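You operate a simulated robot arm through the tools that you are given. There is no shell and no other tool. Be economical: measure what you need, move in short steps, check, and stop when the job is done.

You are at the controls of a simulated robot arm. One attempt, no reset.

TASK
Put the bottle labelled "cleaner" from the top of the air pump on the middle shelf of the green shelf unit and the bottle that says "soap" on the top of the rewind table. Put the labelled blue coil on the top of the air pump away on the shelf 22. Take the white cable plug and leave it on the top of the sample table. Put the mesh screen marked "30" from the top of the rewind table on the top of the sample table and the mesh screen that says "50" on the top of the air pump. Put the ink bottle that says "R230" from the top of the rewind table on the shelf under the test table and the ink bottle that says "R250" on the bed of the width gauge. Take the yellow cup and put it on the end of the steel bench by the winding machine. Fetch the jasmine tea bag and stand it on the steel top of the green shelf unit. Put the 1 kg steel block from the top of the frame between the capstan wheels on the shelf under the printer. Any order will do. Set down upright: bottle, white cable plug, ink bottle, yellow cup, jasmine tea bag, steel block.

It is judged by the outcome, as a careful person would: the job done as asked, and still so three seconds after it is handed in. It fails if anything else is knocked over, pushed out of place, dropped, spilled or broken.

THE ROBOT
A 6-joint arm with a fingered hand on a trunk, on a base that drives. Base frame: it is fixed to the floor where the robot stands at the start and does not move with it; the origin is under the middle of the robot, x ahead of it, y to its left, z up. Units: m, rad, N and s.
With the tool pointing down near the work surface it reaches from about 0.2 to 0.48 m from the robot's upright axis, wherever it stands. Its first joint turns from -2.897 to 2.897 rad. Places, roughly: bed of the width gauge (24x17 cm) [0.42, 4.12, 0.78]; blue bottle, white bottle, yellow bottle [0.5, 0.25, 1]; end of the steel bench by the winding machine [-4.2, 5.8, 0.7]; ink bottle [0.25, 3, 0.75]; jasmine tea bag [-2.25, 1.5, 0.75]; labelled blue coil [0.5, 0.5, 1]; mesh screen [0.25, 2.25, 0.75]; middle shelf of the green shelf unit [0.6, -1.3, 0.3]; shelf 22 [-2.7, 10.5, 0.6]; shelf under the TEST table [0.5, 8, 0.3]; shelf under the printer [-4.2, -1.8, 0.6]; steel block [-4.25, -3.5, 1]; steel top of the green shelf unit [0.6, -1.2, 0.8]; top of the REWIND table [0.5, 2.6, 0.8]; top of the air pump [0.5, 0.3, 0.9]; top of the sample table [0.5, 4.6, 0.8]; white cable plug (4x4x7 cm) [0.4, 1.4, 0.9]; yellow cup (7x7x7 cm) [-1.5, 1.8, 0.8]. Payload 2.3 kg.
Tool frame: the origin (TCP) lies between the finger pads and is the grasp point; the fingertips stand 0.022 m ahead of it; z points along the fingers, y is the line along which they close. Largest opening 0.112 m; the body of the gripper starts 0.06 m behind the TCP. The gripper is a hand of 3 fingers: y runs from the thumb to the fingers, the wrist lies at [0, 0, -0.218] in the tool frame.
Orientation is that of the tool frame in the base frame, as a unit quaternion [x, y, z, w]. With the fingers straight down and closing along the base's y, the tool's x points along the base's -x, its y along +y and its z along -z.

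THE INTERFACE
- The arm moves only by the tool apply_moves. Its argument "targets" is a list of rows, each a list of 2 entries, a list of its own where there are three numbers: the shift along the base's x, y, z in units of 25 mm (1.0 is 25 mm), then the turn, a rotation vector about the base's x, y, z in units of 8 degrees (1.0 is 8 degrees). In form: [[[dx, dy, dz], [wx, wy, wz]], ...]. A call has 1 to 8 rows; each row shifts and turns the commanded pose from where the row before left it. A call with a number of a shift or a turn outside -1 to 1 is refused whole. A row lasts 0.2 s, in which the tool goes at most 0.05 m and 0.15 rad; a call with a longer step from one row to the next is refused whole. Where a pose cannot be reached the arm comes as near as it can. A force on the tool above 40 N (or 10 N above the force at the start of the call, whichever is more), or a blocked arm, ends the call early, and 0.2 s more pass. In this call time passes only in rows, and 0.2 s behind the last. The reply holds the time, the measured pose of the TCP, the force on the tool along the base axes, the opening and the grip force, in the units named above and with some noise, with the torque about the TCP (base axes, N m) and any sound that the robot's microphone picked up.
- Cameras (640 x 400 px; columns grow to the right, rows downward): "scene" is now at [0.0147, 0.1521, 1.5683]; the picture's right is [0.16, -0.99, 0.00], its down [-0.77, -0.12, -0.62] and it looks along [0.61, 0.10, -0.78] (base axes); focal length 285 px, centre (320, 200). "wrist" rides on the gripper at [0.066, 0.003, -0.08] in the tool frame; the picture's right is [-0.05, 1.00, 0.00], its down [-0.77, -0.04, -0.64] and it looks along [-0.64, -0.03, 0.77] (tool axes); focal length 275 px, centre (320, 200). There is no depth. A picture from a camera that has moved, and an enlarged one, comes with that camera's place and axes in the base frame and with its lens.
- get_image(camera): a new picture of that camera. It takes no simulated time.
- move_column(by): slides the trunk up (or, below 0, down) by that many m; the arm and the scene camera ride with it, the base frame stays. It gives what a move gives, with no picture.
- roll_base(legs): drives the robot by 1 to 6 legs, each [ahead, left, turn to the left] in m, m and rad, along the robot's own axes; the way and the turn of a leg run together, so that a leg with both is an arc; at most 1.5 m and 3.142 rad a leg. The arm and the cameras ride along, it lands a little off, and it stops where it bumps. It gives what a move gives.
- set_fingers(finger1, finger2, thumb_bend): sets how far each is bent, from 0 (flat) to 100 (curled in); at 30 the hand is open as for a grip, at 70 the pads meet at the TCP. One left out holds its place. A second passes; each finger stops where it meets its share of the squeeze, and holds until it gets a number again. It is the only way to open and close the hand. It gives what a move gives, with no picture; readings hold the bend of each and the force on the fingers (four entries, about 0 where the hand has none), thumb and palm.
- head_to(pan, tilt): turns the head with the scene camera to pan (to the left, within 2.705 rad either way) and tilt (down, from -0.506 to 1.204), counted from straight ahead of the robot. It gives what a move gives.
- zoom(camera, box): a new picture of the part [left, top, right, bottom] of that camera's present view, enlarged. It takes no simulated time.
- close_job(): hands the job in; it is judged then, once.

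Work in short steps. Places have to be worked out from the pictures, the camera data and where the tool is seen: move nearer, look again, correct. Check each grasp and each placing, and mend what went wrong. You have 546 turns and 344 pictures in all, those below and enlarged ones among them. Open the gripper and draw the arm clear of the work before you hand the job in, unless the task says otherwise; then end with one line.

The tools are called after "Request:" as name(argument=value, ...) on one line, values as JSON. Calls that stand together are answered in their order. apply_moves: Moves the arm, as the interface text tells. Its arguments: {"type":"object","properties":{"targets":{"type":"array"}},"required":["targets"]} The other tools are called the same way: move_column (by) slides the trunk up or down; set_fingers (finger1, finger2, thumb_bend) moves the fingers one by one; roll_base (legs) drives the base; head_to (pan, tilt) turns the head that bears the scene camera; get_image (camera) takes a picture; zoom (camera, box) takes an enlarged picture of a part of a camera's view; close_job () hands the job in.

At the start:

```text
time: 0.0
position: [0.2764, 0.0848, 1.1993]
ee_rot: [0.002, 1.0, 0.002, 0.0]
ft_force: [-0.8, -0.4, 0.1]
moment: [-0.01, 0.01, -0.02]
opening: 0.1115
grip_force: 0.0
shape: jaw
bend: [30.0, 30.0, 30.0]
finger forces: [0.1, 0.1, 0.0, 0.1, 0.1, 0.1]
trunk travel left (down, up): [-0.5, 0.09]
robot x, y, heading: [-0.0011, -0.0012, -0.002]
head pan, tilt: [0.157, 0.899]
```

scene: 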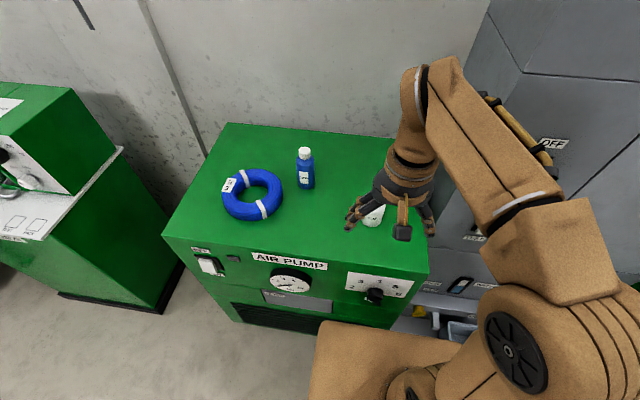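
wrist: 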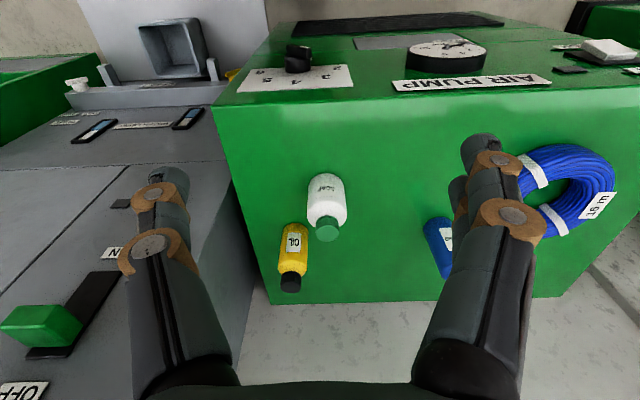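

The pictures show three bottles and the coil on the air pump. I enlarge them to read the labels.

Request:
zoom(camera="wrist", box=[240, 150, 640, 310])

Request:
zoom(camera="scene", box=[160, 110, 480, 310])

```text
1.60 times, centred on (440, 230) of wrist
camera zoom: at [0.2114, 0.0875, 1.2797], right [0.05, 1.0, 0.0], down [0.77, -0.04, 0.64], along [0.64, -0.03, -0.77], focal length 440 px, centre (128, 152)
```

zoom: 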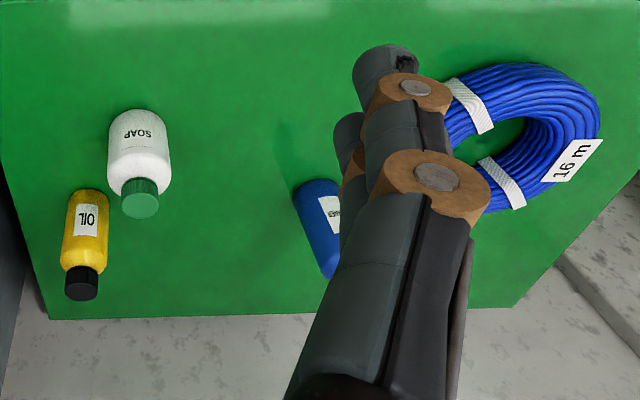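

```text
2.00 times, centred on (320, 210) of scene
camera zoom: at [0.0147, 0.1521, 1.5683], right [0.16, -0.99, 0.0], down [-0.77, -0.12, -0.62], along [0.61, 0.1, -0.78], focal length 569 px, centre (320, 180)
```

zoom: 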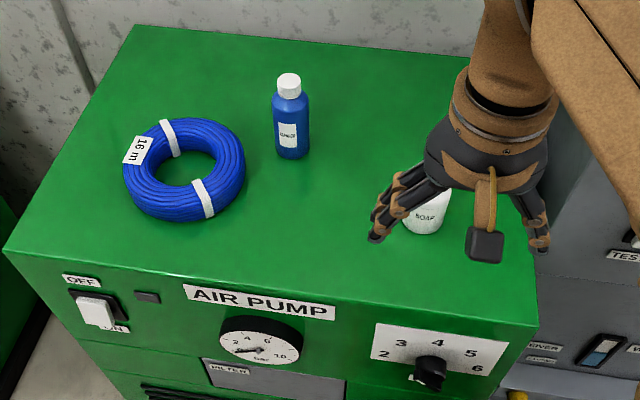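

Blue is the cleaner, white is soap. The items are beyond comfortable reach, so I look down to see the gap between the base and the pump.

Request:
head_to(pan=0.3, tilt=1.2)

Request:
get_image(camera="scene")

```text
time: 0.8
position: [0.2782, 0.0833, 1.199]
ee_rot: [0.0, 1.0, 0.0, 0.0]
ft_force: [0.5, 0.1, 0.0]
moment: [0.01, 0.02, 0.0]
opening: 0.1121
grip_force: 0.2
shape: jaw
bend: [30.0, 30.0, 30.0]
finger forces: [0.1, 0.0, 0.0, 0.0, 0.1, 0.1]
trunk travel left (down, up): [-0.5, 0.09]
robot x, y, heading: [-0.0011, -0.002, -0.004]
head pan, tilt: [0.3, 1.201]
```

```text
339 pictures are left
camera scene: at [-0.0064, 0.1568, 1.5484], right [0.3, -0.96, 0.0], down [-0.89, -0.28, -0.36], along [0.35, 0.11, -0.93], focal length 285 px, centre (320, 200)
```

scene: 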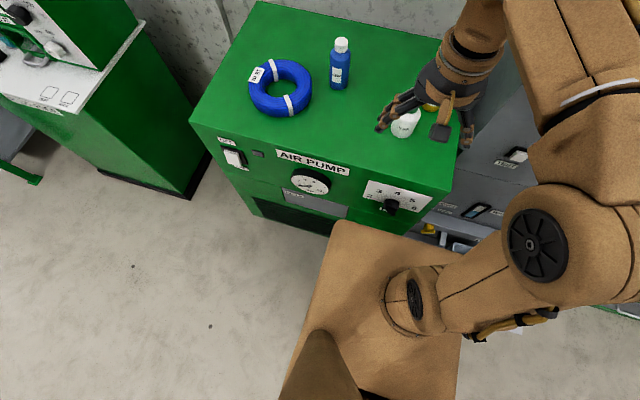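

To get depth for the base front and pump top, I raise the trunk and take the same view again.

Request:
move_column(by=-0.15)

Request:
get_image(camera="scene")

Request:
get_image(camera="wrist")

```text
time: 2.5
position: [0.2774, 0.0828, 1.0491]
ee_rot: [0.001, 1.0, 0.001, 0.0]
ft_force: [0.3, -0.1, 0.5]
moment: [-0.04, 0.02, 0.0]
opening: 0.1121
grip_force: 0.1
shape: jaw
bend: [30.0, 30.0, 30.0]
finger forces: [0.0, 0.0, 0.0, 0.0, 0.0, 0.1]
trunk travel left (down, up): [-0.35, 0.24]
robot x, y, heading: [-0.0001, -0.0024, 0.004]
head pan, tilt: [0.3, 1.201]
```

```text
338 pictures are left
camera scene: at [-0.0065, 0.1567, 1.3984], right [0.3, -0.96, 0.0], down [-0.89, -0.28, -0.36], along [0.35, 0.11, -0.93], focal length 285 px, centre (320, 200)
```

scene: 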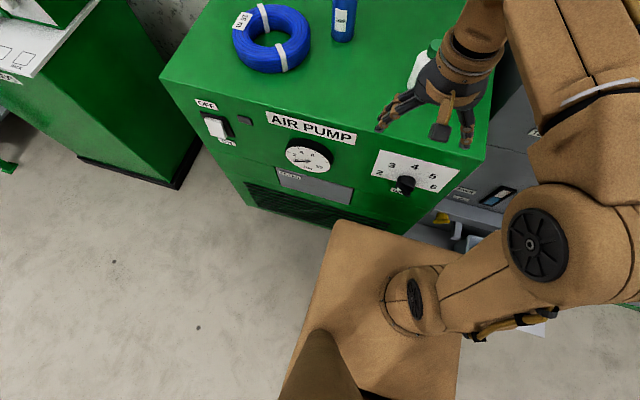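

```text
337 pictures are left
camera wrist: at [0.2113, 0.0875, 1.1298], right [0.05, 1.0, 0.0], down [0.77, -0.04, 0.64], along [0.64, -0.03, -0.77], focal length 275 px, centre (320, 200)
```

wrist: 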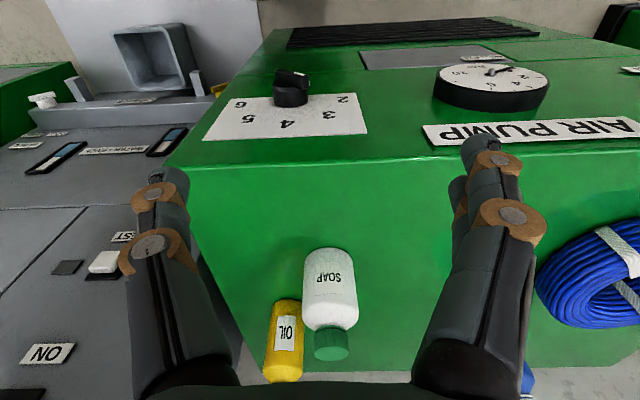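

The pump top is about z 0.92 and its front at x≈0.34. The trunk slab's front is about 0.24. I raise the trunk, shift left to face the cleaner and go slightly ahead.

Request:
move_column(by=0.15)

Request:
roll_base(legs=[[0.0, 0.28, 0.0], [0.05, 0.0, 0.0]])

Request:
get_image(camera="scene")

Request:
get_image(camera="wrist")

```text
time: 4.3
position: [0.2761, 0.0842, 1.1979]
ee_rot: [0.002, 1.0, 0.001, 0.0]
ft_force: [0.2, -0.9, 0.9]
moment: [0.03, -0.02, -0.03]
opening: 0.1121
grip_force: 0.1
shape: jaw
bend: [30.0, 30.0, 30.0]
finger forces: [0.1, 0.1, 0.0, 0.0, 0.0, 0.1]
trunk travel left (down, up): [-0.5, 0.09]
robot x, y, heading: [0.0, -0.0006, -0.001]
head pan, tilt: [0.3, 1.201]
```

```text
time: 6.8
position: [0.3278, 0.3623, 1.1977]
ee_rot: [0.0, 1.0, 0.001, 0.0]
ft_force: [0.2, 0.0, -0.7]
moment: [-0.01, -0.01, 0.0]
opening: 0.112
grip_force: 0.0
shape: jaw
bend: [30.0, 30.0, 30.0]
finger forces: [0.1, 0.0, 0.1, 0.1, 0.0, 0.0]
trunk travel left (down, up): [-0.5, 0.09]
robot x, y, heading: [0.05, 0.2796, 0.004]
head pan, tilt: [0.3, 1.201]
```

```text
336 pictures are left
camera scene: at [0.0447, 0.435, 1.5483], right [0.3, -0.95, 0.0], down [-0.89, -0.28, -0.36], along [0.34, 0.11, -0.93], focal length 285 px, centre (320, 200)
```

scene: 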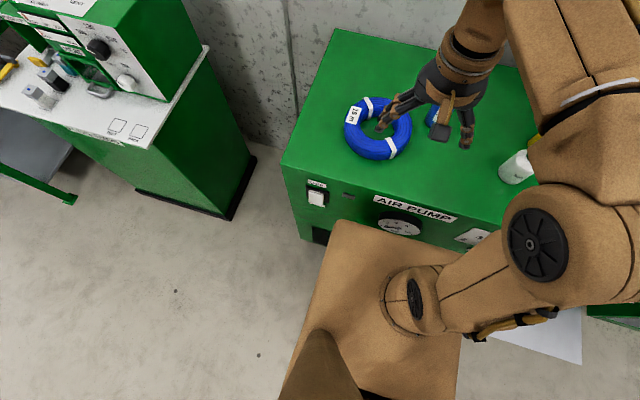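

```text
335 pictures are left
camera wrist: at [0.2623, 0.366, 1.2794], right [0.05, 1.0, 0.0], down [0.77, -0.04, 0.64], along [0.63, -0.03, -0.77], focal length 275 px, centre (320, 200)
```

wrist: 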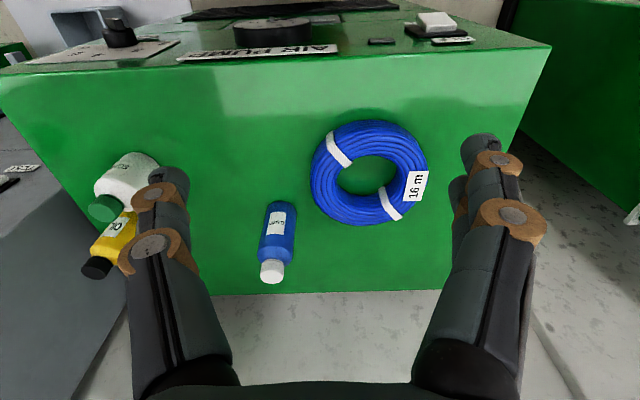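

The cleaner sits near (0.585, 0.283), its top at z≈1.05. I move the hand forward over it and tilt it about 32° forward to gain reach.

Request:
apply_moves(targets=[[[0.8, -0.4, 0], [0, -0.5, 0]], [[0.8, -0.4, 0], [0, -0.5, 0]], [[0.8, -0.4, 0], [0, -0.5, 0]], [[0.8, -0.4, 0], [0, -0.5, 0]], [[0.8, -0.4, 0], [0, -0.5, 0]], [[0.8, -0.4, 0], [0, -0.5, 0]], [[0.8, -0.4, 0], [0, -0.5, 0]], [[0.8, -0.4, 0], [0, -0.5, 0]]])

Request:
get_image(camera="wrist")

Request:
get_image(camera="scene")

```text
time: 8.6
position: [0.4885, 0.2839, 1.1988]
ee_rot: [0.0, 0.961, 0.001, 0.277]
ft_force: [-0.5, 0.5, 0.1]
moment: [-0.01, 0.0, 0.0]
opening: 0.1121
grip_force: 0.0
shape: jaw
bend: [30.0, 30.0, 30.0]
finger forces: [0.0, 0.0, 0.0, 0.0, 0.0, 0.0]
trunk travel left (down, up): [-0.5, 0.09]
robot x, y, heading: [0.0465, 0.2779, -0.0]
head pan, tilt: [0.3, 1.201]
```

```text
334 pictures are left
camera wrist: at [0.389, 0.2865, 1.2323], right [0.04, 1.0, 0.03], down [0.32, -0.04, 0.95], along [0.95, -0.03, -0.32], focal length 275 px, centre (320, 200)
```

wrist: 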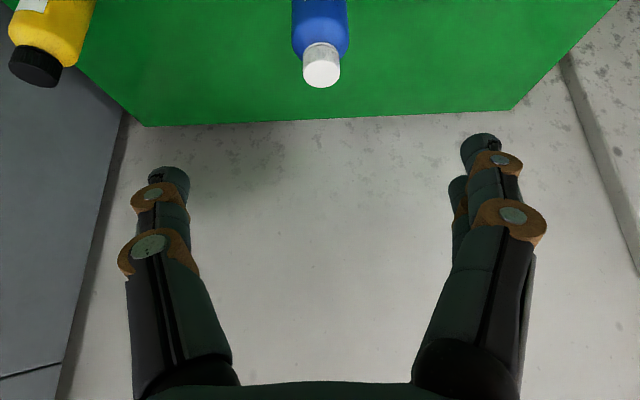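

```text
333 pictures are left
camera scene: at [0.0432, 0.4345, 1.5484], right [0.3, -0.95, 0.0], down [-0.89, -0.28, -0.36], along [0.35, 0.11, -0.93], focal length 285 px, centre (320, 200)
```

scene: 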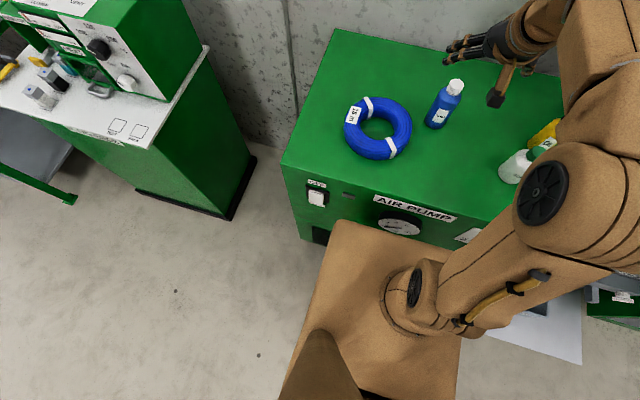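

Both cameras agree the bottle axis is at (0.587, 0.286) with its top at 1.05. I advance over it, then descend partway.

Request:
apply_moves(targets=[[[1, 0, 0], [0, 0, 0]], [[1, 0, 0], [0, 0, 0]], [[1, 0, 0], [0, 0, 0]], [[0.9, 0, -1], [0, 0, 0]], [[0, 0, -1], [0, 0, 0]], [[0, 0, -1], [0, 0, 0]], [[0, 0, -1], [0, 0, 0]]])

Request:
get_image(camera="wrist")

Request:
get_image(camera="scene")

```text
time: 10.2
position: [0.5849, 0.2815, 1.0974]
ee_rot: [-0.001, 0.961, 0.001, 0.276]
ft_force: [-0.1, 0.7, -0.2]
moment: [0.02, -0.03, -0.02]
opening: 0.112
grip_force: 0.1
shape: jaw
bend: [30.0, 30.0, 30.0]
finger forces: [0.0, 0.0, 0.0, 0.1, 0.0, 0.0]
trunk travel left (down, up): [-0.5, 0.09]
robot x, y, heading: [0.0488, 0.2758, 0.002]
head pan, tilt: [0.3, 1.201]
```

```text
332 pictures are left
camera wrist: at [0.4856, 0.2854, 1.1314], right [0.04, 1.0, 0.03], down [0.32, -0.04, 0.95], along [0.95, -0.03, -0.32], focal length 275 px, centre (320, 200)
```

wrist: 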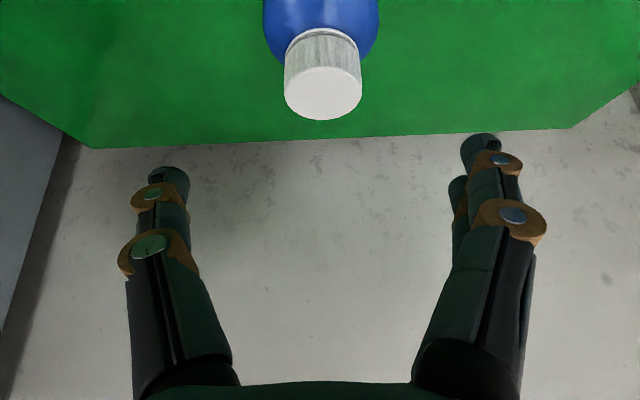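

```text
331 pictures are left
camera scene: at [0.043, 0.4347, 1.5484], right [0.3, -0.95, 0.0], down [-0.89, -0.28, -0.36], along [0.35, 0.11, -0.93], focal length 285 px, centre (320, 200)
```

scene: 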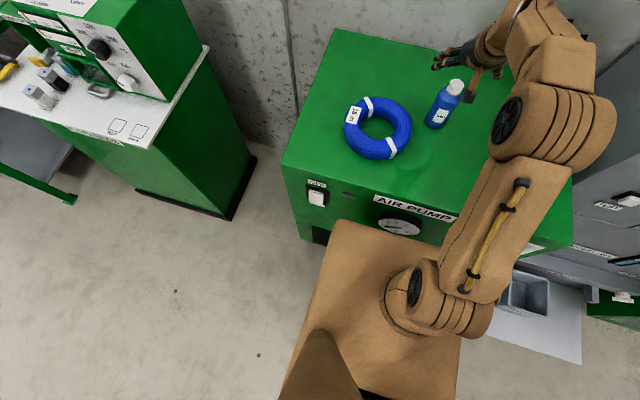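

The cap is centred between the fingers. I descend to grip height, about 0.995.

Request:
apply_moves(targets=[[[0, 0, -1], [0, 0, 0]], [[0, 0.1, -1], [0, 0, 0]], [[0, 0, -1], [0, 0, 0]], [[0, 0, -1], [0, 0, 0]]])

Request:
get_image(camera="wrist")

```text
time: 11.2
position: [0.5838, 0.284, 0.9973]
ee_rot: [-0.001, 0.961, 0.001, 0.276]
ft_force: [-0.5, 0.3, 0.3]
moment: [0.01, 0.0, 0.03]
opening: 0.112
grip_force: 0.1
shape: jaw
bend: [30.0, 30.0, 30.0]
finger forces: [0.1, 0.1, 0.1, 0.1, 0.0, 0.1]
trunk travel left (down, up): [-0.5, 0.09]
robot x, y, heading: [0.0455, 0.2746, 0.004]
head pan, tilt: [0.3, 1.201]
```

```text
330 pictures are left
camera wrist: at [0.4852, 0.2879, 1.032], right [0.04, 1.0, 0.03], down [0.32, -0.04, 0.95], along [0.95, -0.03, -0.32], focal length 275 px, centre (320, 200)
```

wrist: 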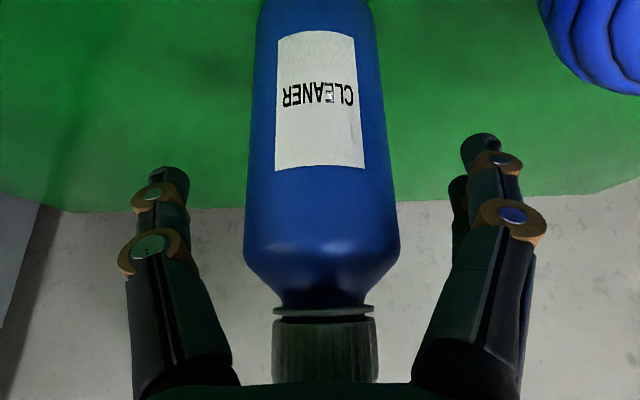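

The label reads CLEANER and the body lies between the pads, so I close the hand.

Request:
set_fingers(finger1=70, finger2=70, thumb_bend=70)

Request:
get_image(camera="wrist")

```text
time: 12.2
position: [0.5837, 0.2841, 0.9994]
ee_rot: [0.0, 0.961, 0.001, 0.275]
ft_force: [0.0, 0.1, 0.5]
moment: [0.06, 0.0, -0.01]
opening: 0.0411
grip_force: 15.0
shape: fingers
bend: [53.0, 61.0, 62.0]
finger forces: [9.3, 5.8, 0.1, 0.0, 14.8, 0.0]
trunk travel left (down, up): [-0.5, 0.09]
robot x, y, heading: [0.0468, 0.2812, 0.002]
head pan, tilt: [0.3, 1.201]
```

```text
329 pictures are left
camera wrist: at [0.485, 0.2879, 1.0322], right [0.04, 1.0, 0.03], down [0.32, -0.04, 0.95], along [0.95, -0.03, -0.32], focal length 275 px, centre (320, 200)
```

wrist: 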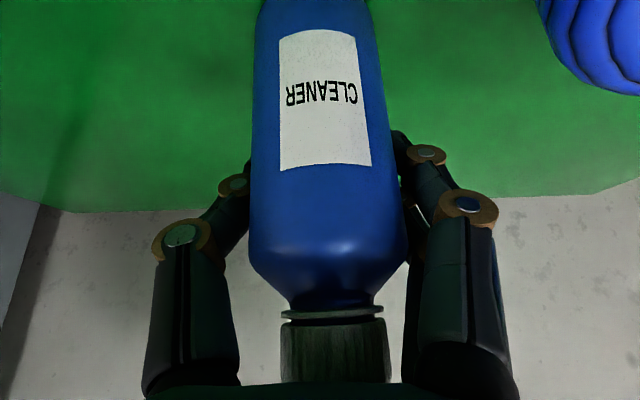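

The grip holds at 15 N. I lift and draw the hand back toward the robot.

Request:
apply_moves(targets=[[[0, 0, 1], [0, 0, 0]], [[0, 0, 1], [0, 0, 0]], [[0, 0, 1], [0, 0, 0]], [[0, 0, 1], [0, 0, 0]], [[-1, 0, 0.5], [0, 0, 0]], [[-1, 0, 0.5], [0, 0, 0]], [[-1, 0, 0.5], [0, 0, 0]], [[-1, 0, 0], [0, 0, 0]]])

Request:
apply_moves(targets=[[[-1, 0, 0], [0, 0, 0]], [[-1, 0, 0], [0, 0, 0]], [[-1, 0, 0], [0, 0, 0]], [[-1, 0, 0], [0, 0, 0]], [[-1, 0, 0], [0, 0, 0]]])

Request:
head_to(pan=-1.2, tilt=0.5)

Request:
get_image(camera="scene")

Request:
get_image(camera="wrist")

```text
time: 14.0
position: [0.4835, 0.2839, 1.1352]
ee_rot: [0.0, 0.961, 0.0, 0.275]
ft_force: [-0.1, 0.3, -1.2]
moment: [0.0, -0.01, 0.0]
opening: 0.0411
grip_force: 14.2
shape: fingers
bend: [53.0, 61.0, 63.0]
finger forces: [9.0, 5.6, 0.0, 0.0, 14.5, 0.0]
trunk travel left (down, up): [-0.5, 0.09]
robot x, y, heading: [0.0447, 0.2776, 0.005]
head pan, tilt: [0.3, 1.201]
```

```text
time: 15.2
position: [0.3585, 0.2848, 1.1347]
ee_rot: [-0.001, 0.961, 0.001, 0.277]
ft_force: [-0.3, -0.8, -2.0]
moment: [0.0, 0.0, -0.02]
opening: 0.041
grip_force: 14.4
shape: fingers
bend: [53.0, 61.0, 63.0]
finger forces: [8.9, 5.6, 0.0, 0.0, 14.5, 0.0]
trunk travel left (down, up): [-0.5, 0.09]
robot x, y, heading: [0.0493, 0.2831, 0.001]
head pan, tilt: [0.3, 1.201]
```

```text
time: 16.8
position: [0.3591, 0.2848, 1.135]
ee_rot: [0.0, 0.961, 0.001, 0.275]
ft_force: [0.7, -0.6, -1.7]
moment: [0.01, -0.03, -0.02]
opening: 0.0412
grip_force: 14.0
shape: fingers
bend: [53.0, 61.0, 63.0]
finger forces: [8.9, 5.6, 0.0, 0.1, 14.4, 0.1]
trunk travel left (down, up): [-0.5, 0.09]
robot x, y, heading: [0.0468, 0.2753, 0.005]
head pan, tilt: [-1.201, 0.499]
```

```text
328 pictures are left
camera scene: at [0.0228, 0.3333, 1.602], right [-0.93, -0.36, 0.0], down [-0.17, 0.45, -0.88], along [0.32, -0.82, -0.48], focal length 285 px, centre (320, 200)
```

scene: 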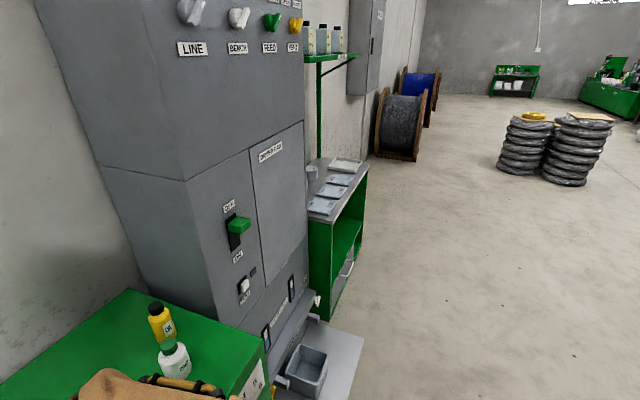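

```text
327 pictures are left
camera wrist: at [0.2611, 0.2878, 1.1695], right [0.04, 1.0, 0.03], down [0.32, -0.04, 0.95], along [0.95, -0.03, -0.32], focal length 275 px, centre (320, 200)
```

wrist: 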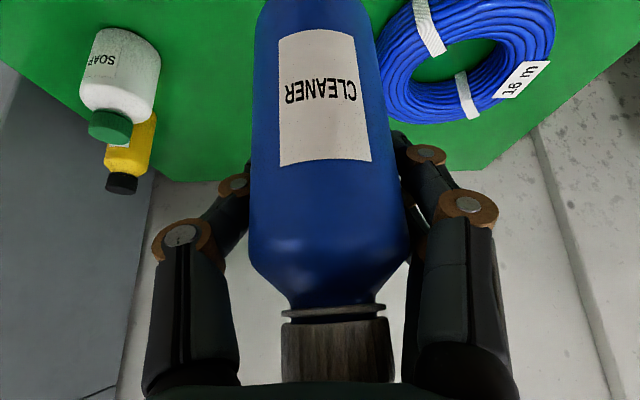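

The green unit is to the right, spanning about y −0.85 to −1.5. I back off, slide right, and look at it.

Request:
roll_base(legs=[[-0.4, 0.0, 0.0], [0.0, -1.48, 0.0]])

Request:
head_to(pan=0.0, tilt=0.8)

Request:
get_image(camera="scene")

```text
time: 26.2
position: [-0.0504, -1.2071, 1.1351]
ee_rot: [0.006, 0.961, -0.001, 0.276]
ft_force: [-0.2, 0.3, -1.7]
moment: [0.0, -0.01, -0.01]
opening: 0.041
grip_force: 14.2
shape: fingers
bend: [53.0, 61.0, 63.0]
finger forces: [9.0, 5.5, 0.0, 0.0, 14.4, 0.0]
trunk travel left (down, up): [-0.5, 0.09]
robot x, y, heading: [-0.3637, -1.2073, -0.012]
head pan, tilt: [-1.201, 0.499]
```

```text
time: 27.6
position: [-0.0519, -1.2063, 1.1349]
ee_rot: [0.006, 0.961, -0.001, 0.275]
ft_force: [0.0, -0.4, -2.4]
moment: [0.02, -0.02, 0.02]
opening: 0.041
grip_force: 14.4
shape: fingers
bend: [53.0, 61.0, 63.0]
finger forces: [8.9, 5.6, 0.0, 0.1, 14.4, 0.0]
trunk travel left (down, up): [-0.5, 0.09]
robot x, y, heading: [-0.3624, -1.2133, -0.01]
head pan, tilt: [0.0, 0.799]
```

```text
326 pictures are left
camera scene: at [-0.3385, -1.0696, 1.5761], right [-0.01, -1.0, 0.0], down [-0.72, 0.01, -0.7], along [0.7, -0.01, -0.72], focal length 285 px, centre (320, 200)
```

scene: 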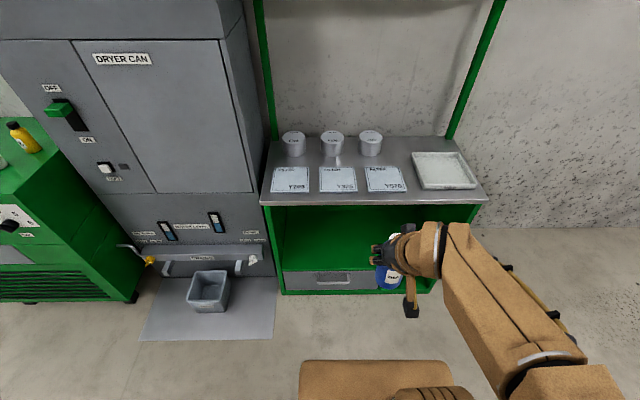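

I lower the trunk to see into the middle shelf.

Request:
move_column(by=-0.45)

Request:
head_to(pan=0.0, tilt=0.6)

Request:
get_image(camera="scene")

Request:
get_image(camera="wrist")

```text
refused: -0.45 is not a number from -0.4 to 0.4
```

```text
time: 28.4
position: [-0.0501, -1.2072, 1.1361]
ee_rot: [0.006, 0.961, -0.001, 0.276]
ft_force: [0.7, -0.2, -2.2]
moment: [0.01, -0.02, -0.02]
opening: 0.0413
grip_force: 14.6
shape: fingers
bend: [53.0, 61.0, 63.0]
finger forces: [8.7, 5.5, 0.0, 0.0, 14.4, 0.0]
trunk travel left (down, up): [-0.5, 0.09]
robot x, y, heading: [-0.3629, -1.213, -0.014]
head pan, tilt: [0.0, 0.6]
```

```text
325 pictures are left
camera scene: at [-0.3308, -1.0696, 1.5929], right [-0.01, -1.0, 0.0], down [-0.57, 0.01, -0.82], along [0.82, -0.01, -0.57], focal length 285 px, centre (320, 200)
```

scene: 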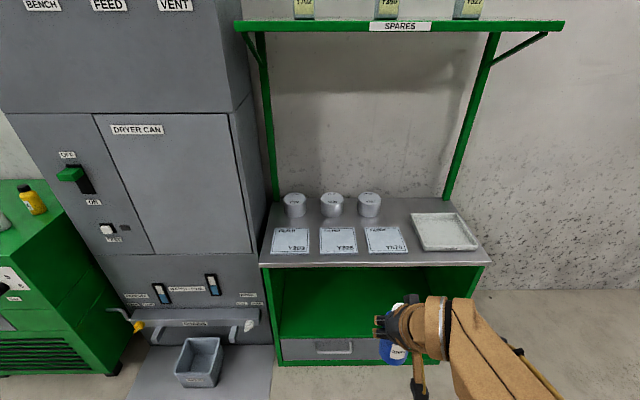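

```text
324 pictures are left
camera wrist: at [-0.1496, -1.2022, 1.1695], right [0.05, 1.0, 0.03], down [0.32, -0.04, 0.95], along [0.95, -0.04, -0.32], focal length 275 px, centre (320, 200)
```

wrist: 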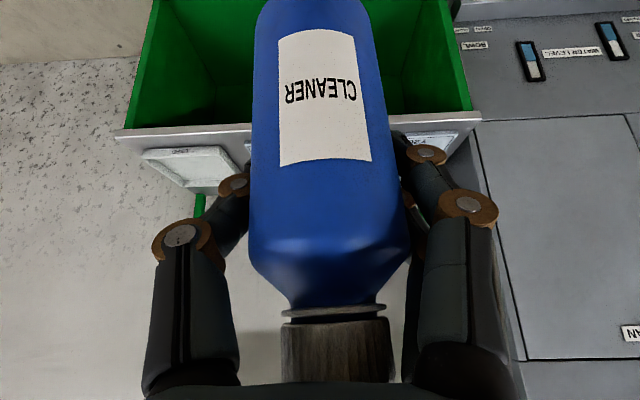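

The shelf floor is about z 0.28 with its front edge at x≈0.41, and the left half is free. I bring the trunk right down in two steps.

Request:
move_column(by=-0.4)

Request:
move_column(by=-0.1)

Request:
apply_moves(targets=[[[0.5, 0, -1], [0, 0, 0]], [[0.5, 0, -1], [0, 0, 0]], [[0.5, 0, -1], [0, 0, 0]], [[0.5, 0, -1], [0, 0, 0]], [[0, 0, -1], [0, 0, 0]], [[0, 0, -1], [0, 0, 0]], [[0, 0, -1], [0, 0, 0]], [[0, 0, -1], [0, 0, 0]]])

Request:
get_image(camera="scene")

Request:
get_image(camera="wrist")

```text
time: 32.2
position: [-0.0507, -1.2051, 0.7354]
ee_rot: [0.005, 0.961, -0.001, 0.276]
ft_force: [1.3, -0.1, -2.5]
moment: [-0.02, -0.01, 0.0]
opening: 0.0411
grip_force: 14.6
shape: fingers
bend: [53.0, 61.0, 63.0]
finger forces: [8.9, 5.5, 0.0, 0.1, 14.3, 0.0]
trunk travel left (down, up): [-0.1, 0.49]
robot x, y, heading: [-0.36, -1.2109, -0.014]
head pan, tilt: [0.0, 0.6]
```

```text
time: 33.5
position: [-0.0511, -1.2075, 0.6345]
ee_rot: [0.006, 0.961, -0.001, 0.275]
ft_force: [-1.3, -0.1, -2.4]
moment: [0.03, 0.01, -0.01]
opening: 0.0409
grip_force: 14.3
shape: fingers
bend: [53.0, 61.0, 63.0]
finger forces: [9.0, 5.5, 0.0, 0.0, 14.2, 0.1]
trunk travel left (down, up): [0.0, 0.59]
robot x, y, heading: [-0.363, -1.2104, -0.005]
head pan, tilt: [0.0, 0.6]
```

```text
time: 35.3
position: [-0.0004, -1.2079, 0.4347]
ee_rot: [0.005, 0.961, -0.001, 0.276]
ft_force: [0.0, 1.1, -2.7]
moment: [0.04, 0.02, 0.0]
opening: 0.0405
grip_force: 13.4
shape: fingers
bend: [53.0, 62.0, 63.0]
finger forces: [8.6, 5.0, 0.0, 0.0, 13.5, 0.0]
out of reach, approached as far as the arm can: row 5
trunk travel left (down, up): [0.0, 0.59]
robot x, y, heading: [-0.362, -1.2085, -0.009]
head pan, tilt: [0.0, 0.6]
```

```text
323 pictures are left
camera scene: at [-0.3309, -1.0697, 1.093], right [-0.01, -1.0, 0.0], down [-0.56, 0.01, -0.83], along [0.82, -0.01, -0.56], focal length 285 px, centre (320, 200)
```

scene: 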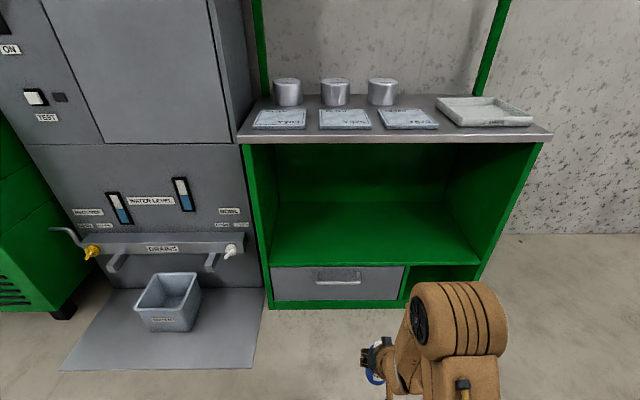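

```text
322 pictures are left
camera wrist: at [-0.0988, -1.2026, 0.469], right [0.05, 1.0, 0.03], down [0.32, -0.04, 0.95], along [0.95, -0.04, -0.32], focal length 275 px, centre (320, 200)
```

wrist: 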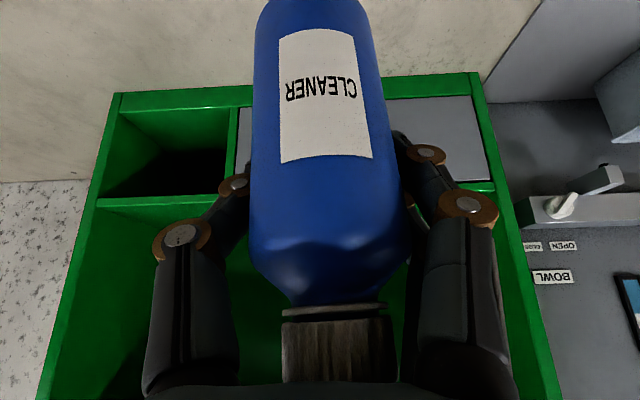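

The shelf floor is near z 0.295. I extend the arm a bit here in free space and check where the elbow sits before entering.

Request:
apply_moves(targets=[[[1, 0, 0], [0, 0, 0]], [[1, 0, 0], [0, 0, 0]], [[1, 0, 0], [0, 0, 0]], [[0.6, 0, 0], [0, 0, 0]]])

Request:
head_to(pan=-0.2, tilt=0.9)

Request:
get_image(camera="scene")

```text
time: 36.3
position: [0.0898, -1.2075, 0.4352]
ee_rot: [0.006, 0.961, -0.001, 0.276]
ft_force: [-0.6, 0.5, -1.3]
moment: [-0.02, -0.03, -0.02]
opening: 0.0405
grip_force: 13.0
shape: fingers
bend: [53.0, 62.0, 63.0]
finger forces: [8.5, 5.3, 0.0, 0.0, 13.3, 0.0]
trunk travel left (down, up): [0.0, 0.59]
robot x, y, heading: [-0.3612, -1.207, -0.009]
head pan, tilt: [0.0, 0.6]
```

```text
time: 37.1
position: [0.0886, -1.2082, 0.4366]
ee_rot: [0.006, 0.962, -0.001, 0.275]
ft_force: [0.9, 0.1, -2.7]
moment: [0.0, -0.03, 0.0]
opening: 0.0405
grip_force: 13.2
shape: fingers
bend: [53.0, 62.0, 63.0]
finger forces: [8.5, 5.2, 0.0, 0.0, 13.3, 0.0]
trunk travel left (down, up): [0.0, 0.59]
robot x, y, heading: [-0.3612, -1.2115, -0.006]
head pan, tilt: [-0.201, 0.901]
```

```text
321 pictures are left
camera scene: at [-0.3452, -1.0845, 1.0682], right [-0.21, -0.98, 0.0], down [-0.77, 0.16, -0.62], along [0.61, -0.13, -0.78], focal length 285 px, centre (320, 200)
```

scene: 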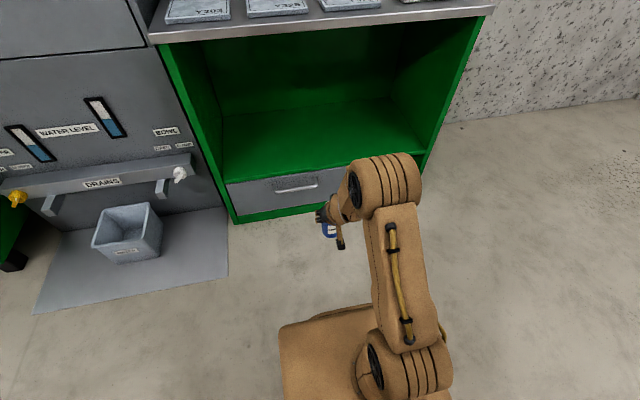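

The elbow sits low, at about z 0.54, so it clears the steel top. I drive in 0.39 m.

Request:
roll_base(legs=[[0.39, 0.0, 0.01]])

Request:
get_image(camera="scene")

Request:
get_image(camera="wrist")

```text
time: 39.6
position: [0.4818, -1.2026, 0.4352]
ee_rot: [-0.001, 0.961, 0.001, 0.276]
ft_force: [0.3, -0.5, -2.4]
moment: [-0.02, -0.02, -0.03]
opening: 0.0404
grip_force: 13.2
shape: fingers
bend: [53.0, 62.0, 63.0]
finger forces: [8.4, 5.2, 0.0, 0.0, 13.2, 0.0]
trunk travel left (down, up): [0.0, 0.59]
robot x, y, heading: [0.034, -1.2113, 0.001]
head pan, tilt: [-0.201, 0.901]
```

```text
320 pictures are left
camera scene: at [0.0463, -1.0857, 1.0682], right [-0.2, -0.98, 0.0], down [-0.77, 0.15, -0.62], along [0.61, -0.12, -0.78], focal length 285 px, centre (320, 200)
```

scene: 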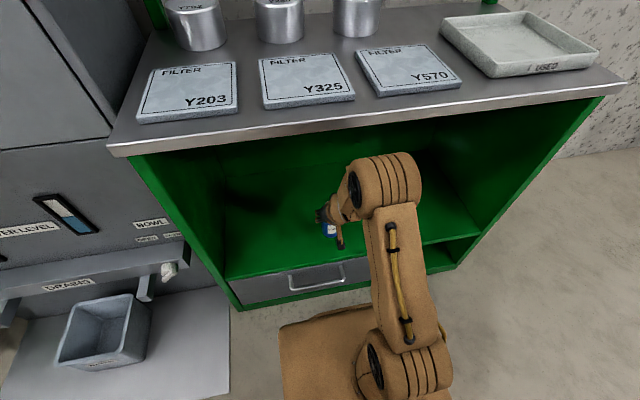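

```text
319 pictures are left
camera wrist: at [0.3837, -1.1994, 0.4696], right [0.04, 1.0, 0.03], down [0.32, -0.04, 0.95], along [0.95, -0.03, -0.32], focal length 275 px, centre (320, 200)
```

wrist: 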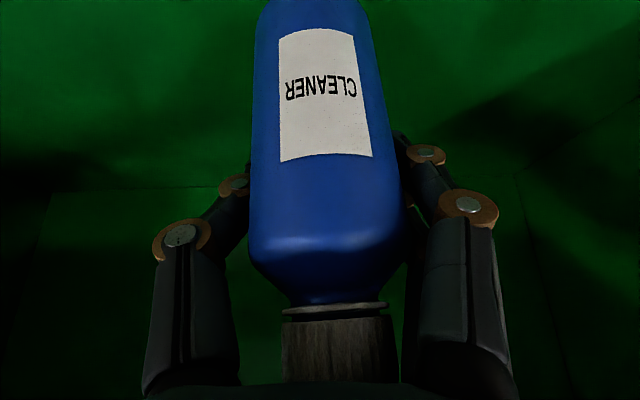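

The bottle is inside over the shelf. I lower it gently until contact.

Request:
apply_moves(targets=[[[0, 0, -1], [0, 0, 0]], [[0, 0, -0.8], [0, 0, 0]], [[0, 0, -0.2], [0, 0, 0]], [[0, 0, -0.2], [0, 0, 0]], [[0, 0, -0.2], [0, 0, 0]]])

```text
time: 40.8
position: [0.4817, -1.2035, 0.3755]
ee_rot: [0.0, 0.961, 0.001, 0.276]
ft_force: [-1.0, 0.9, -2.4]
moment: [0.01, 0.0, 0.0]
opening: 0.0406
grip_force: 13.0
shape: fingers
bend: [53.0, 62.0, 63.0]
finger forces: [8.3, 5.1, 0.1, 0.1, 13.2, 0.1]
trunk travel left (down, up): [0.0, 0.59]
robot x, y, heading: [0.0302, -1.2093, 0.005]
head pan, tilt: [-0.201, 0.901]
```

No contact yet; I continue in very small steps.

Request:
apply_moves(targets=[[[0, 0, -0.15], [0, 0, 0]], [[0, 0, -0.15], [0, 0, 0]], [[0, 0, -0.15], [0, 0, 0]]])

Request:
get_image(camera="wrist")

```text
time: 41.6
position: [0.4827, -1.2028, 0.3665]
ee_rot: [-0.001, 0.96, 0.001, 0.278]
ft_force: [4.8, -1.9, 13.3]
moment: [0.11, -0.08, -0.03]
opening: 0.0406
grip_force: 16.0
shape: fingers
bend: [55.0, 62.0, 63.0]
finger forces: [8.6, 7.5, 0.0, 0.0, 16.3, 0.0]
trunk travel left (down, up): [0.0, 0.59]
robot x, y, heading: [0.0317, -1.2082, 0.007]
head pan, tilt: [-0.201, 0.901]
```

```text
318 pictures are left
camera wrist: at [0.3845, -1.1997, 0.3998], right [0.04, 1.0, 0.03], down [0.31, -0.04, 0.95], along [0.95, -0.03, -0.31], focal length 275 px, centre (320, 200)
```

wrist: 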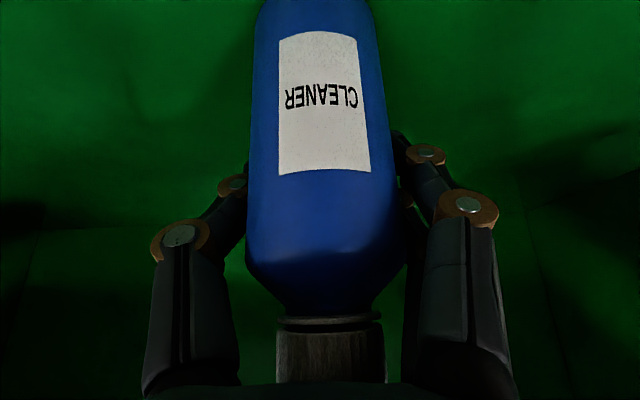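

Contact at 13 N. I ease up slightly and open the fingers.

Request:
apply_moves(targets=[[[0, 0, 0.12], [0, 0, 0]]])

Request:
set_fingers(finger1=30, finger2=30, thumb_bend=30)

Request:
get_image(camera="wrist")

```text
time: 42.0
position: [0.4813, -1.2034, 0.3664]
ee_rot: [-0.001, 0.961, 0.001, 0.275]
ft_force: [2.6, -0.1, 7.1]
moment: [0.16, -0.09, -0.04]
opening: 0.0407
grip_force: 15.5
shape: fingers
bend: [54.0, 62.0, 63.0]
finger forces: [9.4, 7.4, 0.0, 0.1, 14.2, 0.1]
trunk travel left (down, up): [0.0, 0.59]
robot x, y, heading: [0.0353, -1.2133, 0.005]
head pan, tilt: [-0.201, 0.901]
```

```text
time: 43.0
position: [0.4813, -1.2025, 0.3667]
ee_rot: [-0.002, 0.961, 0.002, 0.276]
ft_force: [0.8, -0.1, 0.6]
moment: [0.02, 0.0, 0.01]
opening: 0.1113
grip_force: 0.1
shape: fingers
bend: [30.0, 30.0, 30.0]
finger forces: [0.0, 0.0, 0.0, 0.0, 0.0, 0.0]
trunk travel left (down, up): [0.0, 0.59]
robot x, y, heading: [0.0327, -1.2139, 0.005]
head pan, tilt: [-0.201, 0.901]
```

```text
317 pictures are left
camera wrist: at [0.3836, -1.1994, 0.4013], right [0.04, 1.0, 0.03], down [0.32, -0.04, 0.95], along [0.95, -0.03, -0.32], focal length 275 px, centre (320, 200)
```

wrist: 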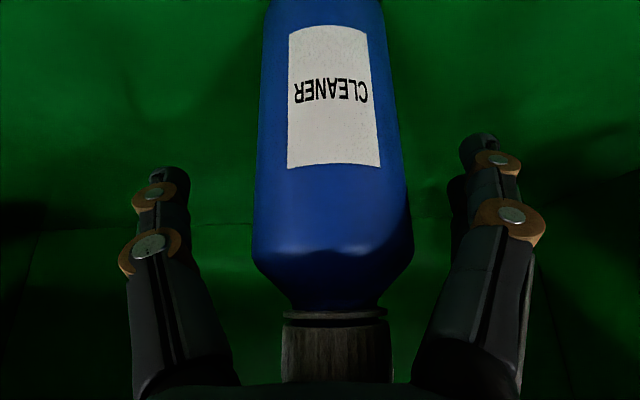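

It stands free. I back straight out and look.

Request:
roll_base(legs=[[-0.42, 0.0, 0.0]])

Request:
get_image(camera="scene")

```text
time: 45.6
position: [0.066, -1.203, 0.3683]
ee_rot: [-0.003, 0.961, 0.001, 0.276]
ft_force: [-0.3, -1.1, 1.1]
moment: [-0.03, 0.0, 0.02]
opening: 0.111
grip_force: 0.1
shape: fingers
bend: [30.0, 30.0, 30.0]
finger forces: [0.0, 0.0, 0.0, 0.1, 0.1, 0.0]
trunk travel left (down, up): [0.0, 0.59]
robot x, y, heading: [-0.3815, -1.2145, 0.01]
head pan, tilt: [-0.201, 0.901]
```

```text
316 pictures are left
camera scene: at [-0.3712, -1.0881, 1.0682], right [-0.19, -0.98, 0.0], down [-0.77, 0.15, -0.62], along [0.61, -0.12, -0.78], focal length 285 px, centre (320, 200)
```

scene: 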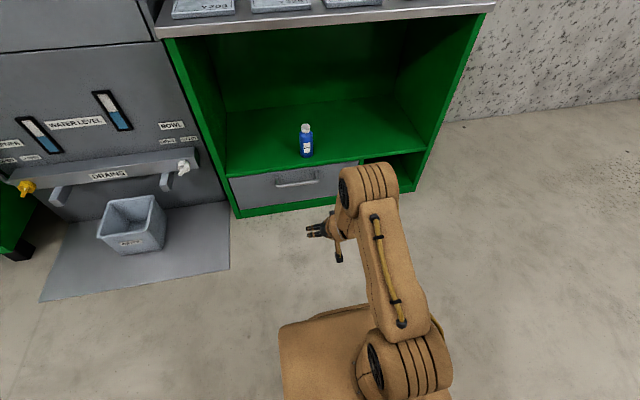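

The cleaner stands upright on the middle shelf. I raise the trunk and arm, and return to the pump for the soap.

Request:
move_column(by=0.4)

Request:
move_column(by=0.1)

Request:
apply_moves(targets=[[[-0.5, 0, 1], [0, 0, 0]], [[-0.5, 0, 1], [0, 0, 0]], [[-0.5, 0, 1], [0, 0, 0]], [[-0.5, 0, 1], [0, 0, 0]], [[-0.5, 0, 1], [0, 0, 0]], [[-0.5, 0, 1], [0, 0, 0]], [[0, 0, 1], [0, 0, 0]], [[0, 0, 1], [0, 0, 0]]])

Request:
apply_moves(targets=[[[0, 0, 1], [0, 0, 0]], [[0, 0, 1], [0, 0, 0]], [[0, 0, 1], [0, 0, 0]], [[0, 0, 1], [0, 0, 0]]])

Request:
roll_base(legs=[[0.0, 1.29, -0.01]])

Request:
head_to(pan=0.1, tilt=0.8)

Request:
get_image(camera="scene")

```text
time: 49.4
position: [0.0654, -1.2034, 0.7673]
ee_rot: [-0.003, 0.961, 0.002, 0.276]
ft_force: [-1.0, -0.4, 0.3]
moment: [0.0, 0.01, 0.03]
opening: 0.1112
grip_force: 0.1
shape: fingers
bend: [30.0, 30.0, 30.0]
finger forces: [0.0, 0.0, 0.0, 0.0, 0.1, 0.0]
trunk travel left (down, up): [-0.4, 0.19]
robot x, y, heading: [-0.383, -1.2146, 0.003]
head pan, tilt: [-0.201, 0.901]
```

```text
time: 50.7
position: [0.0661, -1.2031, 0.868]
ee_rot: [-0.004, 0.961, 0.002, 0.276]
ft_force: [0.4, 0.6, -0.2]
moment: [0.03, 0.01, -0.01]
opening: 0.1114
grip_force: 0.0
shape: fingers
bend: [30.0, 30.0, 30.0]
finger forces: [0.0, 0.0, 0.0, 0.1, 0.0, 0.0]
trunk travel left (down, up): [-0.5, 0.09]
robot x, y, heading: [-0.3849, -1.2138, 0.009]
head pan, tilt: [-0.201, 0.901]
```

```text
time: 52.5
position: [-0.0085, -1.205, 1.0624]
ee_rot: [-0.003, 0.961, 0.002, 0.276]
ft_force: [-0.3, 0.3, -0.2]
moment: [0.01, -0.02, 0.01]
opening: 0.1114
grip_force: 0.0
shape: fingers
bend: [30.0, 30.0, 30.0]
finger forces: [0.1, 0.1, 0.0, 0.0, 0.0, 0.1]
out of reach, approached as far as the arm can: row 6
trunk travel left (down, up): [-0.5, 0.09]
robot x, y, heading: [-0.383, -1.213, 0.014]
head pan, tilt: [-0.201, 0.901]
```

```text
time: 53.5
position: [-0.0091, -1.2047, 1.1632]
ee_rot: [-0.004, 0.961, 0.001, 0.276]
ft_force: [0.6, 0.3, 0.0]
moment: [0.02, 0.01, -0.02]
opening: 0.1111
grip_force: 0.0
shape: fingers
bend: [30.0, 30.0, 30.0]
finger forces: [0.0, 0.0, 0.0, 0.0, 0.1, 0.0]
trunk travel left (down, up): [-0.5, 0.09]
robot x, y, heading: [-0.3844, -1.2147, 0.007]
head pan, tilt: [-0.201, 0.901]
```

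```text
time: 60.0
position: [-0.0122, 0.0876, 1.1633]
ee_rot: [0.001, 0.961, 0.001, 0.276]
ft_force: [0.8, 0.1, 0.2]
moment: [-0.01, -0.01, -0.02]
opening: 0.1114
grip_force: 0.1
shape: fingers
bend: [30.0, 30.0, 30.0]
finger forces: [0.0, 0.0, 0.0, 0.0, 0.0, 0.0]
trunk travel left (down, up): [-0.5, 0.09]
robot x, y, heading: [-0.39, 0.0801, -0.006]
head pan, tilt: [-0.201, 0.901]
```

```text
time: 60.8
position: [-0.0126, 0.0865, 1.1621]
ee_rot: [0.001, 0.961, 0.0, 0.276]
ft_force: [-0.4, 0.3, -0.2]
moment: [0.0, 0.0, -0.02]
opening: 0.1111
grip_force: 0.0
shape: fingers
bend: [30.0, 30.0, 30.0]
finger forces: [0.0, 0.1, 0.0, 0.1, 0.1, 0.0]
trunk travel left (down, up): [-0.5, 0.09]
robot x, y, heading: [-0.3874, 0.0827, -0.005]
head pan, tilt: [0.099, 0.799]
```

```text
315 pictures are left
camera scene: at [-0.3677, 0.2297, 1.5761], right [0.1, -1.0, 0.0], down [-0.71, -0.07, -0.7], along [0.69, 0.07, -0.72], focal length 285 px, centre (320, 200)
```

scene: 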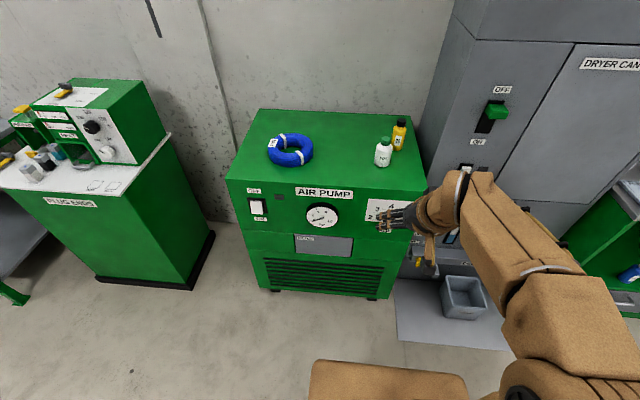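

The soap is directly ahead, near (0.49, 0.087). I drive ahead to it.

Request:
roll_base(legs=[[0.42, 0.0, 0.0]])

Request:
get_image(camera="wrist")

```text
time: 63.4
position: [0.4105, 0.0871, 1.1633]
ee_rot: [0.0, 0.961, 0.002, 0.276]
ft_force: [0.9, 0.5, -0.5]
moment: [-0.01, 0.01, 0.03]
opening: 0.1113
grip_force: 0.0
shape: fingers
bend: [30.0, 30.0, 30.0]
finger forces: [0.1, 0.1, 0.0, 0.0, 0.0, 0.0]
trunk travel left (down, up): [-0.5, 0.09]
robot x, y, heading: [0.0292, 0.0828, 0.006]
head pan, tilt: [0.099, 0.799]
```

```text
314 pictures are left
camera wrist: at [0.3121, 0.0905, 1.1968], right [0.04, 1.0, 0.03], down [0.32, -0.04, 0.95], along [0.95, -0.03, -0.32], focal length 275 px, centre (320, 200)
```

wrist: 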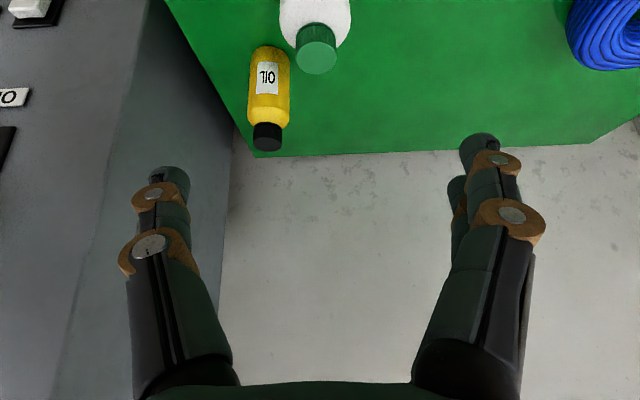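

Soap axis at (0.483, 0.086). I move over it and descend to grip height.

Request:
apply_moves(targets=[[[1, 0, 0], [0, 0, 0]], [[1, 0, 0], [0, 0, 0]], [[1, 0, -1], [0, 0, 0]], [[0, 0, -1], [0, 0, 0]], [[0, 0, -1], [0, 0, 0]], [[0, 0, -1], [0, 0, 0]], [[0, 0, -1], [0, 0, 0]], [[0, 0, -1], [0, 0, 0]]])

Request:
get_image(camera="wrist")

```text
time: 65.2
position: [0.4845, 0.0866, 1.0128]
ee_rot: [0.001, 0.961, 0.0, 0.275]
ft_force: [0.5, 0.6, 0.1]
moment: [0.02, 0.01, -0.01]
opening: 0.1114
grip_force: 0.1
shape: fingers
bend: [30.0, 30.0, 30.0]
finger forces: [0.0, 0.0, 0.0, 0.0, 0.0, 0.0]
trunk travel left (down, up): [-0.5, 0.09]
robot x, y, heading: [0.0312, 0.0814, 0.004]
head pan, tilt: [0.099, 0.799]
```

```text
313 pictures are left
camera wrist: at [0.3871, 0.0901, 1.047], right [0.04, 1.0, 0.03], down [0.32, -0.04, 0.95], along [0.95, -0.03, -0.32], focal length 275 px, centre (320, 200)
```

wrist: 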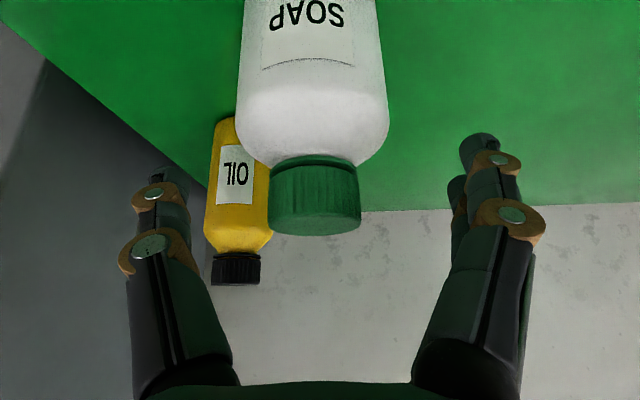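

Aligned. I lower another 5 cm and close.

Request:
apply_moves(targets=[[[0, 0, -1], [0, 0, 0]], [[0, 0, -0.9], [0, 0, 0]]])

Request:
set_fingers(finger1=70, finger2=70, thumb_bend=70)

Request:
get_image(camera="wrist")

```text
time: 65.8
position: [0.4853, 0.0876, 0.9653]
ee_rot: [0.0, 0.961, 0.001, 0.276]
ft_force: [-0.7, 0.6, 0.7]
moment: [-0.01, 0.01, 0.03]
opening: 0.1115
grip_force: 0.1
shape: fingers
bend: [30.0, 30.0, 30.0]
finger forces: [0.0, 0.0, 0.0, 0.0, 0.0, 0.0]
trunk travel left (down, up): [-0.5, 0.09]
robot x, y, heading: [0.034, 0.0812, 0.001]
head pan, tilt: [0.099, 0.799]
```

```text
time: 66.8
position: [0.4838, 0.086, 0.9649]
ee_rot: [0.0, 0.961, 0.001, 0.276]
ft_force: [-0.4, -1.2, 0.7]
moment: [0.01, 0.0, -0.01]
opening: 0.0464
grip_force: 17.9
shape: fingers
bend: [52.0, 59.0, 62.0]
finger forces: [9.4, 8.0, 0.1, 0.0, 17.6, 0.0]
trunk travel left (down, up): [-0.5, 0.09]
robot x, y, heading: [0.0358, 0.0794, -0.002]
head pan, tilt: [0.099, 0.799]
```

```text
312 pictures are left
camera wrist: at [0.386, 0.0899, 0.9998], right [0.04, 1.0, 0.03], down [0.32, -0.04, 0.95], along [0.95, -0.03, -0.32], focal length 275 px, centre (320, 200)
```

wrist: 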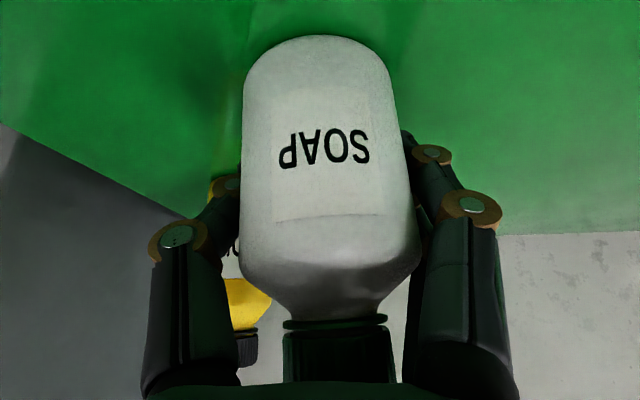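

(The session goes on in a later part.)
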